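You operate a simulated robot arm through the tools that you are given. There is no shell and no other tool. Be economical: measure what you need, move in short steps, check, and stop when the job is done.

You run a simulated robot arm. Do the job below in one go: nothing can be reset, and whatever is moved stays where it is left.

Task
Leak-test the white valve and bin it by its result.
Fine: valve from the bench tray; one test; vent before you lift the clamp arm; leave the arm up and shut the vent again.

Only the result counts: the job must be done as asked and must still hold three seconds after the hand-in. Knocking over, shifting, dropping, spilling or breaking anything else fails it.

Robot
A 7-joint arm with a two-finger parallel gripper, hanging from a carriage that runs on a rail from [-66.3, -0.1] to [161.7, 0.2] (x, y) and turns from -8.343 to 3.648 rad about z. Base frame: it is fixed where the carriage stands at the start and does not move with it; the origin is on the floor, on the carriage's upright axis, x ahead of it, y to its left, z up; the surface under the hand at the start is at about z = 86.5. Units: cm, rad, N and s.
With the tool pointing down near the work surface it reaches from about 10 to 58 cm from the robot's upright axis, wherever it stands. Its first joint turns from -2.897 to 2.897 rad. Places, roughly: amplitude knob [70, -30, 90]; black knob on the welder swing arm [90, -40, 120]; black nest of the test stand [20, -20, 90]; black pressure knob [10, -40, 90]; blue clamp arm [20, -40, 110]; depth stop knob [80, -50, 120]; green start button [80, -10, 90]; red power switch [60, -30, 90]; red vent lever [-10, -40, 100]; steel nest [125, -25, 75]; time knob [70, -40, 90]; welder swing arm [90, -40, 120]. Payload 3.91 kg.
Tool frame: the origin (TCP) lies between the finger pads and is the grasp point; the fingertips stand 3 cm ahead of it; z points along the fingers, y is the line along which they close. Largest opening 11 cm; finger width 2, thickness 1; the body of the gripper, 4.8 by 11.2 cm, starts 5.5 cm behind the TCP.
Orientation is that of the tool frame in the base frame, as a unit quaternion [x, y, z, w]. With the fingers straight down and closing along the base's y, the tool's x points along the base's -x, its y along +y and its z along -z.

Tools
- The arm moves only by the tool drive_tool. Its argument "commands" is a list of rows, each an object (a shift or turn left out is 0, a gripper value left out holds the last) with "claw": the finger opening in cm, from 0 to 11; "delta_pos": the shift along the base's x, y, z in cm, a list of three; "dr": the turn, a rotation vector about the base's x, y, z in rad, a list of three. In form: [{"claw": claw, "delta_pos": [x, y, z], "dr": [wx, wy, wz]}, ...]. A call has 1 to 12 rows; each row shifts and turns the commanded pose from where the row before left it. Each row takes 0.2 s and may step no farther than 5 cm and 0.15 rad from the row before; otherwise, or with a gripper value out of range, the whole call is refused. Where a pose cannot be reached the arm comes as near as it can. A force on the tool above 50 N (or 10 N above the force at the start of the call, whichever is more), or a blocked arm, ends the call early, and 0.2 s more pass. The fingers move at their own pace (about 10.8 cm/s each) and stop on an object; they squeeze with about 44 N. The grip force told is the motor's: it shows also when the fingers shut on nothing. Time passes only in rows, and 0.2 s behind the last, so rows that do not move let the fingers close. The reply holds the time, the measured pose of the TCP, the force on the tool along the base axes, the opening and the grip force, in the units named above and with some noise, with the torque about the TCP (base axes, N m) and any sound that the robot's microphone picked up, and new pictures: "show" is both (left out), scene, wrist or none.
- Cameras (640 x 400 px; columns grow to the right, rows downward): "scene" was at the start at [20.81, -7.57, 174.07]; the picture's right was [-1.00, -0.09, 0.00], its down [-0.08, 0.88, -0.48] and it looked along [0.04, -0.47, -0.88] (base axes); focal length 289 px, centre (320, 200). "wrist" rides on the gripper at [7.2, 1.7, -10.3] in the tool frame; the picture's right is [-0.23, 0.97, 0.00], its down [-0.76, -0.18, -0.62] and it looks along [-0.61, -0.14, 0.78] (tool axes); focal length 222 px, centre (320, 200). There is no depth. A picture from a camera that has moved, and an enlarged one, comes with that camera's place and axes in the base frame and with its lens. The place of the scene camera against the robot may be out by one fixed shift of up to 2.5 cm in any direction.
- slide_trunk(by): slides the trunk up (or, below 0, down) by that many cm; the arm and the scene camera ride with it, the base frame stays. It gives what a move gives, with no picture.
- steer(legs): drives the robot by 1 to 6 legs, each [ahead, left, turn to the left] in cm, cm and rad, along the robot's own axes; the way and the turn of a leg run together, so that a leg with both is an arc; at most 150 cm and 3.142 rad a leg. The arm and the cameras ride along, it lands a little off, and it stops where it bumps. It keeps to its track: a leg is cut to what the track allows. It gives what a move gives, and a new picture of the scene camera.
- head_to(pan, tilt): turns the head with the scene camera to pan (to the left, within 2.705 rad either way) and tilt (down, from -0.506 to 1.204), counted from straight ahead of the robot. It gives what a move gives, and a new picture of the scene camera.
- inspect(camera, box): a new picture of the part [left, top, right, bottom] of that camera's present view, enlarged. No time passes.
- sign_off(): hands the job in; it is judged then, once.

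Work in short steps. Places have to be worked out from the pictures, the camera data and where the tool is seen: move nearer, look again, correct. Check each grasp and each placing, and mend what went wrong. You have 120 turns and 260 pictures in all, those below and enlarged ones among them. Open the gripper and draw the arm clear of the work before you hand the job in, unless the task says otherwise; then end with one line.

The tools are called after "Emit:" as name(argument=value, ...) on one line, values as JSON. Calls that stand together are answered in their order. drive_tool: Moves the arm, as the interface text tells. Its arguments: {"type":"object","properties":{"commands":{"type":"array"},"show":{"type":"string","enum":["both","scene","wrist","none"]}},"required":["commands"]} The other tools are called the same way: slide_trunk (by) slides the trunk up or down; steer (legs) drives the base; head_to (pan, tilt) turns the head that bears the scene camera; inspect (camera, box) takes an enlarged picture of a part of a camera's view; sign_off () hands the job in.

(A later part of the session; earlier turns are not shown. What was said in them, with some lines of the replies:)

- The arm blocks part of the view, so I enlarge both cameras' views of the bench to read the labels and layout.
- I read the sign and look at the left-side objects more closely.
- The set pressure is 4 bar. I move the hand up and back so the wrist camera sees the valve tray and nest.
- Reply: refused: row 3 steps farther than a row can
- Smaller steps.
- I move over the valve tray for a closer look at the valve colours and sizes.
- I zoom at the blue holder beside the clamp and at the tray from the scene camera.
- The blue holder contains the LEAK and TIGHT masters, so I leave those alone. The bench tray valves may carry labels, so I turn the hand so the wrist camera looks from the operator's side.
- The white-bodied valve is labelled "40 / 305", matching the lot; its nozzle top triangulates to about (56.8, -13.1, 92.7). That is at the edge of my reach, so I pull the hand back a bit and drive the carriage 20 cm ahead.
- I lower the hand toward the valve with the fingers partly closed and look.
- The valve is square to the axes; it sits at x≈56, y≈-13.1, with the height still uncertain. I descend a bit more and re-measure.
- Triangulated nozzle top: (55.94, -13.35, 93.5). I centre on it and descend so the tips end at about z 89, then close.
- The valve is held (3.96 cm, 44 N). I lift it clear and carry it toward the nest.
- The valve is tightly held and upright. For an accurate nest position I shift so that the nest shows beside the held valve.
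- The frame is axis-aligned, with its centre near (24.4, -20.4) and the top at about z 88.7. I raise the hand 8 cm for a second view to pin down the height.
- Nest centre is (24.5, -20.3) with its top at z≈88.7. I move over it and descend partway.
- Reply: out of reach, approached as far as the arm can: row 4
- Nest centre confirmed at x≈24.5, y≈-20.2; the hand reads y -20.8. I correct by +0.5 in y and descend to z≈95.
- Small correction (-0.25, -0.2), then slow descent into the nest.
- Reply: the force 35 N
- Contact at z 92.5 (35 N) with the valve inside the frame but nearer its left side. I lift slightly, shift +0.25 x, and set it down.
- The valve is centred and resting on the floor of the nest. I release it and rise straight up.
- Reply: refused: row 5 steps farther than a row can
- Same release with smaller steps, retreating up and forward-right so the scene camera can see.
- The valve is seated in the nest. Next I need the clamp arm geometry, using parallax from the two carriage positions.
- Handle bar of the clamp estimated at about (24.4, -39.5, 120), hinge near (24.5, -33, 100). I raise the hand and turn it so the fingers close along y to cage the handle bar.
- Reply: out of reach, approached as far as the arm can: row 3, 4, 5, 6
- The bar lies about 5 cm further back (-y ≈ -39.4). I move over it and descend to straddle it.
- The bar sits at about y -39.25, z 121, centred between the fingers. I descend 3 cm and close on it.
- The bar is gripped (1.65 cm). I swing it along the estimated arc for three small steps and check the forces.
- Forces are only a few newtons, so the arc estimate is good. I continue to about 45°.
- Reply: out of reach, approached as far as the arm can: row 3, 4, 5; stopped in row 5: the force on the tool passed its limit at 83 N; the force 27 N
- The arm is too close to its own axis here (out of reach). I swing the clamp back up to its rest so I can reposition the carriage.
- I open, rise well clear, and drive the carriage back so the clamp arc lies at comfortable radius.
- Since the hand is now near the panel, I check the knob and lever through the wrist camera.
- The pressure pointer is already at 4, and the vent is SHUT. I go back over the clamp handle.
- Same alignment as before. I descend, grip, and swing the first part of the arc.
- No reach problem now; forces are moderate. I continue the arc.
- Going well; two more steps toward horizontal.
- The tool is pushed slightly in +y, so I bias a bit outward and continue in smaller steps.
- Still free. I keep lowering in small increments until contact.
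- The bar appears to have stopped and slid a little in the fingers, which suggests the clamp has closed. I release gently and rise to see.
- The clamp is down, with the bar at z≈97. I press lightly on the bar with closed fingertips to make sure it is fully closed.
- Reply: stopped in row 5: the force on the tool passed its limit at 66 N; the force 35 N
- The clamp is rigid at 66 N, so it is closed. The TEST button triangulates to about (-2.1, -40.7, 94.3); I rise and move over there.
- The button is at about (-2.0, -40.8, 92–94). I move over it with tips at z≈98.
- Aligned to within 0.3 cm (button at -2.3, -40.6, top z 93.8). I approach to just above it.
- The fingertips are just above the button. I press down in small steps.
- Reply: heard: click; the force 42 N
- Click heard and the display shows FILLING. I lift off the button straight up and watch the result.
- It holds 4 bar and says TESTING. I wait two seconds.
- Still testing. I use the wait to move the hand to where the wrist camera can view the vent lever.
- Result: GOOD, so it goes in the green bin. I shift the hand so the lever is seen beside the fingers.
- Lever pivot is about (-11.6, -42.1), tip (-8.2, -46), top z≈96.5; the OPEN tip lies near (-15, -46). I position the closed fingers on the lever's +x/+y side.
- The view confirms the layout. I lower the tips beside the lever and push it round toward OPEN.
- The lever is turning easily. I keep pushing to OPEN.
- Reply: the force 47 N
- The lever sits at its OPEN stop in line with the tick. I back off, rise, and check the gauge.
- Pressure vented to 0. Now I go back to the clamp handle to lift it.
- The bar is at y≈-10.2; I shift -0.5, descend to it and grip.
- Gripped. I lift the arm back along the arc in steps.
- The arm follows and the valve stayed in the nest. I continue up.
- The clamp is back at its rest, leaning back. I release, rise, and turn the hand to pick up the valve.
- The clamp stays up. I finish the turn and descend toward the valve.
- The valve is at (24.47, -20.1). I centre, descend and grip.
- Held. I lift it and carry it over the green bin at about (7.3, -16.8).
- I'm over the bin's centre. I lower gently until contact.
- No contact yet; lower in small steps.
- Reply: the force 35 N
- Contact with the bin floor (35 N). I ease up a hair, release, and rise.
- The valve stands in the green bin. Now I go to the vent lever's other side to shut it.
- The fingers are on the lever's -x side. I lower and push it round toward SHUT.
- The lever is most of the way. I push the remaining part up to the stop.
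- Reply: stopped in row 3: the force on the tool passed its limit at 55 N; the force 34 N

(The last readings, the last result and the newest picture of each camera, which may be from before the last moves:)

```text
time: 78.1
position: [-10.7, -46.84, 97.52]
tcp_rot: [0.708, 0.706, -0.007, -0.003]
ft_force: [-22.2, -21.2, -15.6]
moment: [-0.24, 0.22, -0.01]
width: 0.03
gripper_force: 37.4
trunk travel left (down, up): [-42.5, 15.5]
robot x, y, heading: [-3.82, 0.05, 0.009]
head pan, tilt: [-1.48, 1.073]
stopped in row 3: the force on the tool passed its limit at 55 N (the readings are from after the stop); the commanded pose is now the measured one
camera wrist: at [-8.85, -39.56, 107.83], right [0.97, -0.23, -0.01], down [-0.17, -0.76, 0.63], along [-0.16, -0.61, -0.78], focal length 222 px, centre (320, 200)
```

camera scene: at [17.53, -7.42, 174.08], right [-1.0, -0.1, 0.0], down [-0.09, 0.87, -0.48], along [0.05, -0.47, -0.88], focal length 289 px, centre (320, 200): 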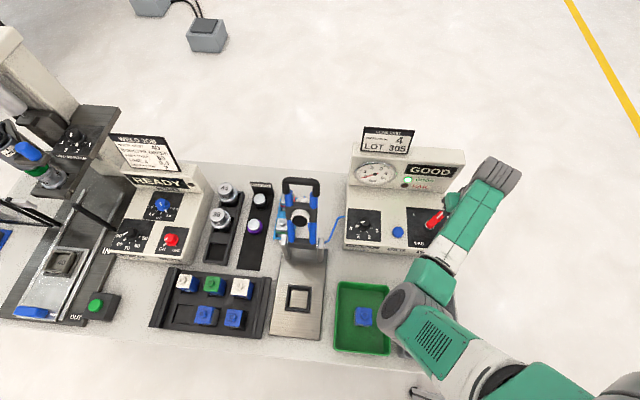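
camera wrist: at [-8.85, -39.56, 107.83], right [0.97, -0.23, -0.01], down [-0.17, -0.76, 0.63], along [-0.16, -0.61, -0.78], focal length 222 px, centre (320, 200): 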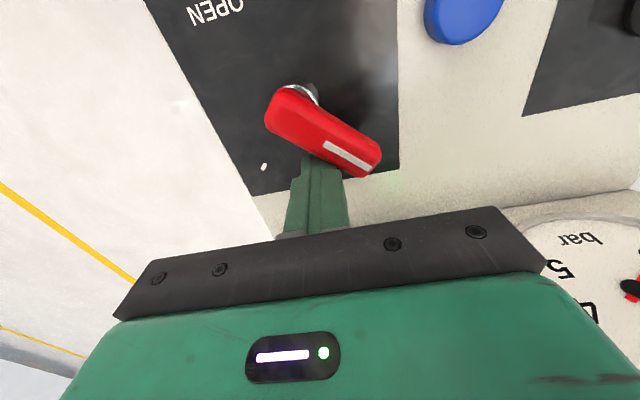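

The lever reached its stop (55 N). I back off, rise, draw clear and check everything.

Emit:
drive_tool(commands=[{"delta_pos": [-1.0, 0, 0]}, {"delta_pos": [-0.8, 0.6, 0]}, {"delta_pos": [0, 0, 4]}, {"delta_pos": [0, 0, 4.5]}, {"claw": 5, "delta_pos": [-2, 3, 3]}, {"delta_pos": [-3, 3.5, 0]}, {"delta_pos": [-3, 3.5, 0]}], show="scene")

Emit:
inspect(camera="scene", box=[340, 120, 480, 260])

Emit:
inspect(camera="scene", box=[240, 170, 470, 370])

```text
time: 79.7
position: [-19.75, -35.86, 109.18]
tcp_rot: [0.708, 0.707, -0.004, -0.001]
ft_force: [0.1, -1.0, -0.7]
moment: [0.04, 0.04, -0.01]
width: 5.02
gripper_force: 0.0
trunk travel left (down, up): [-42.5, 15.5]
robot x, y, heading: [-3.27, 0.05, 0.007]
head pan, tilt: [-1.48, 1.073]
camera scene: at [17.47, -7.46, 174.07], right [-1.0, -0.1, 0.0], down [-0.09, 0.87, -0.48], along [0.05, -0.47, -0.88], focal length 289 px, centre (320, 200)
```

scene: 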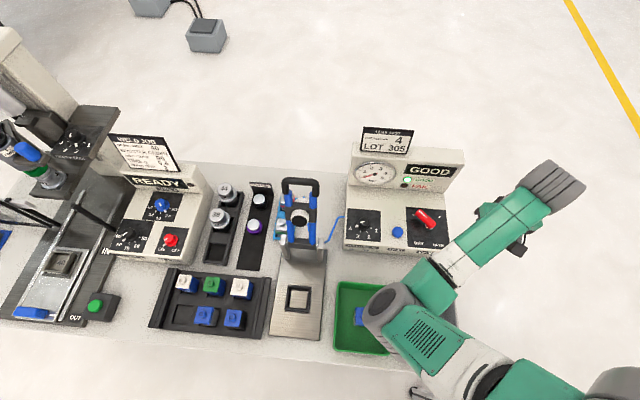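

```text
2.86 times, centred on (410, 190) of scene
camera zoom: at [17.47, -7.46, 174.07], right [-1.0, -0.1, 0.0], down [-0.09, 0.87, -0.48], along [0.05, -0.47, -0.88], focal length 825 px, centre (63, 229)
```

zoom: 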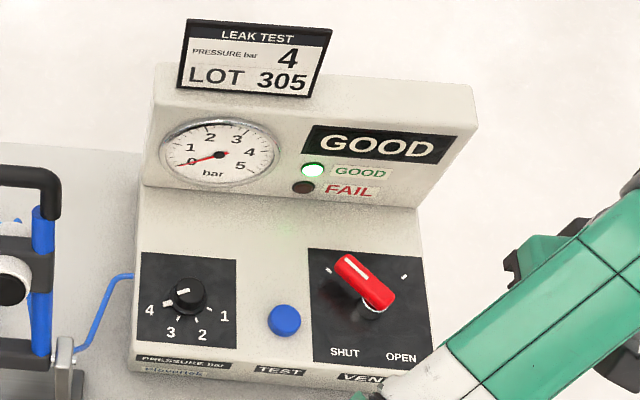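

```text
2.00 times, centred on (355, 270) of scene
camera zoom: at [17.47, -7.46, 174.07], right [-1.0, -0.1, 0.0], down [-0.09, 0.87, -0.48], along [0.05, -0.47, -0.88], focal length 577 px, centre (250, 60)
```

zoom: 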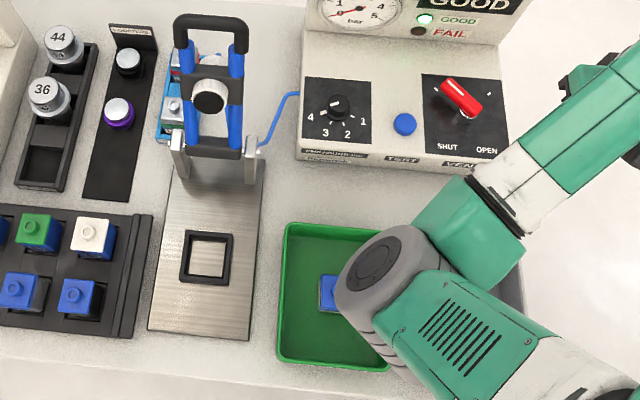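

The vent is SHUT, the clamp arm is up, the gauge reads 0, the display says GOOD and the valve is in the green bin. The gripper is open and clear, so I hand in.

Emit:
sign_off()

```text
The job is handed in.
```

The white valve (lot 305) held in one test at 4 bar with result GOOD and is in the green bin; I vented before lifting the clamp arm, which is now up, and the vent is shut again.
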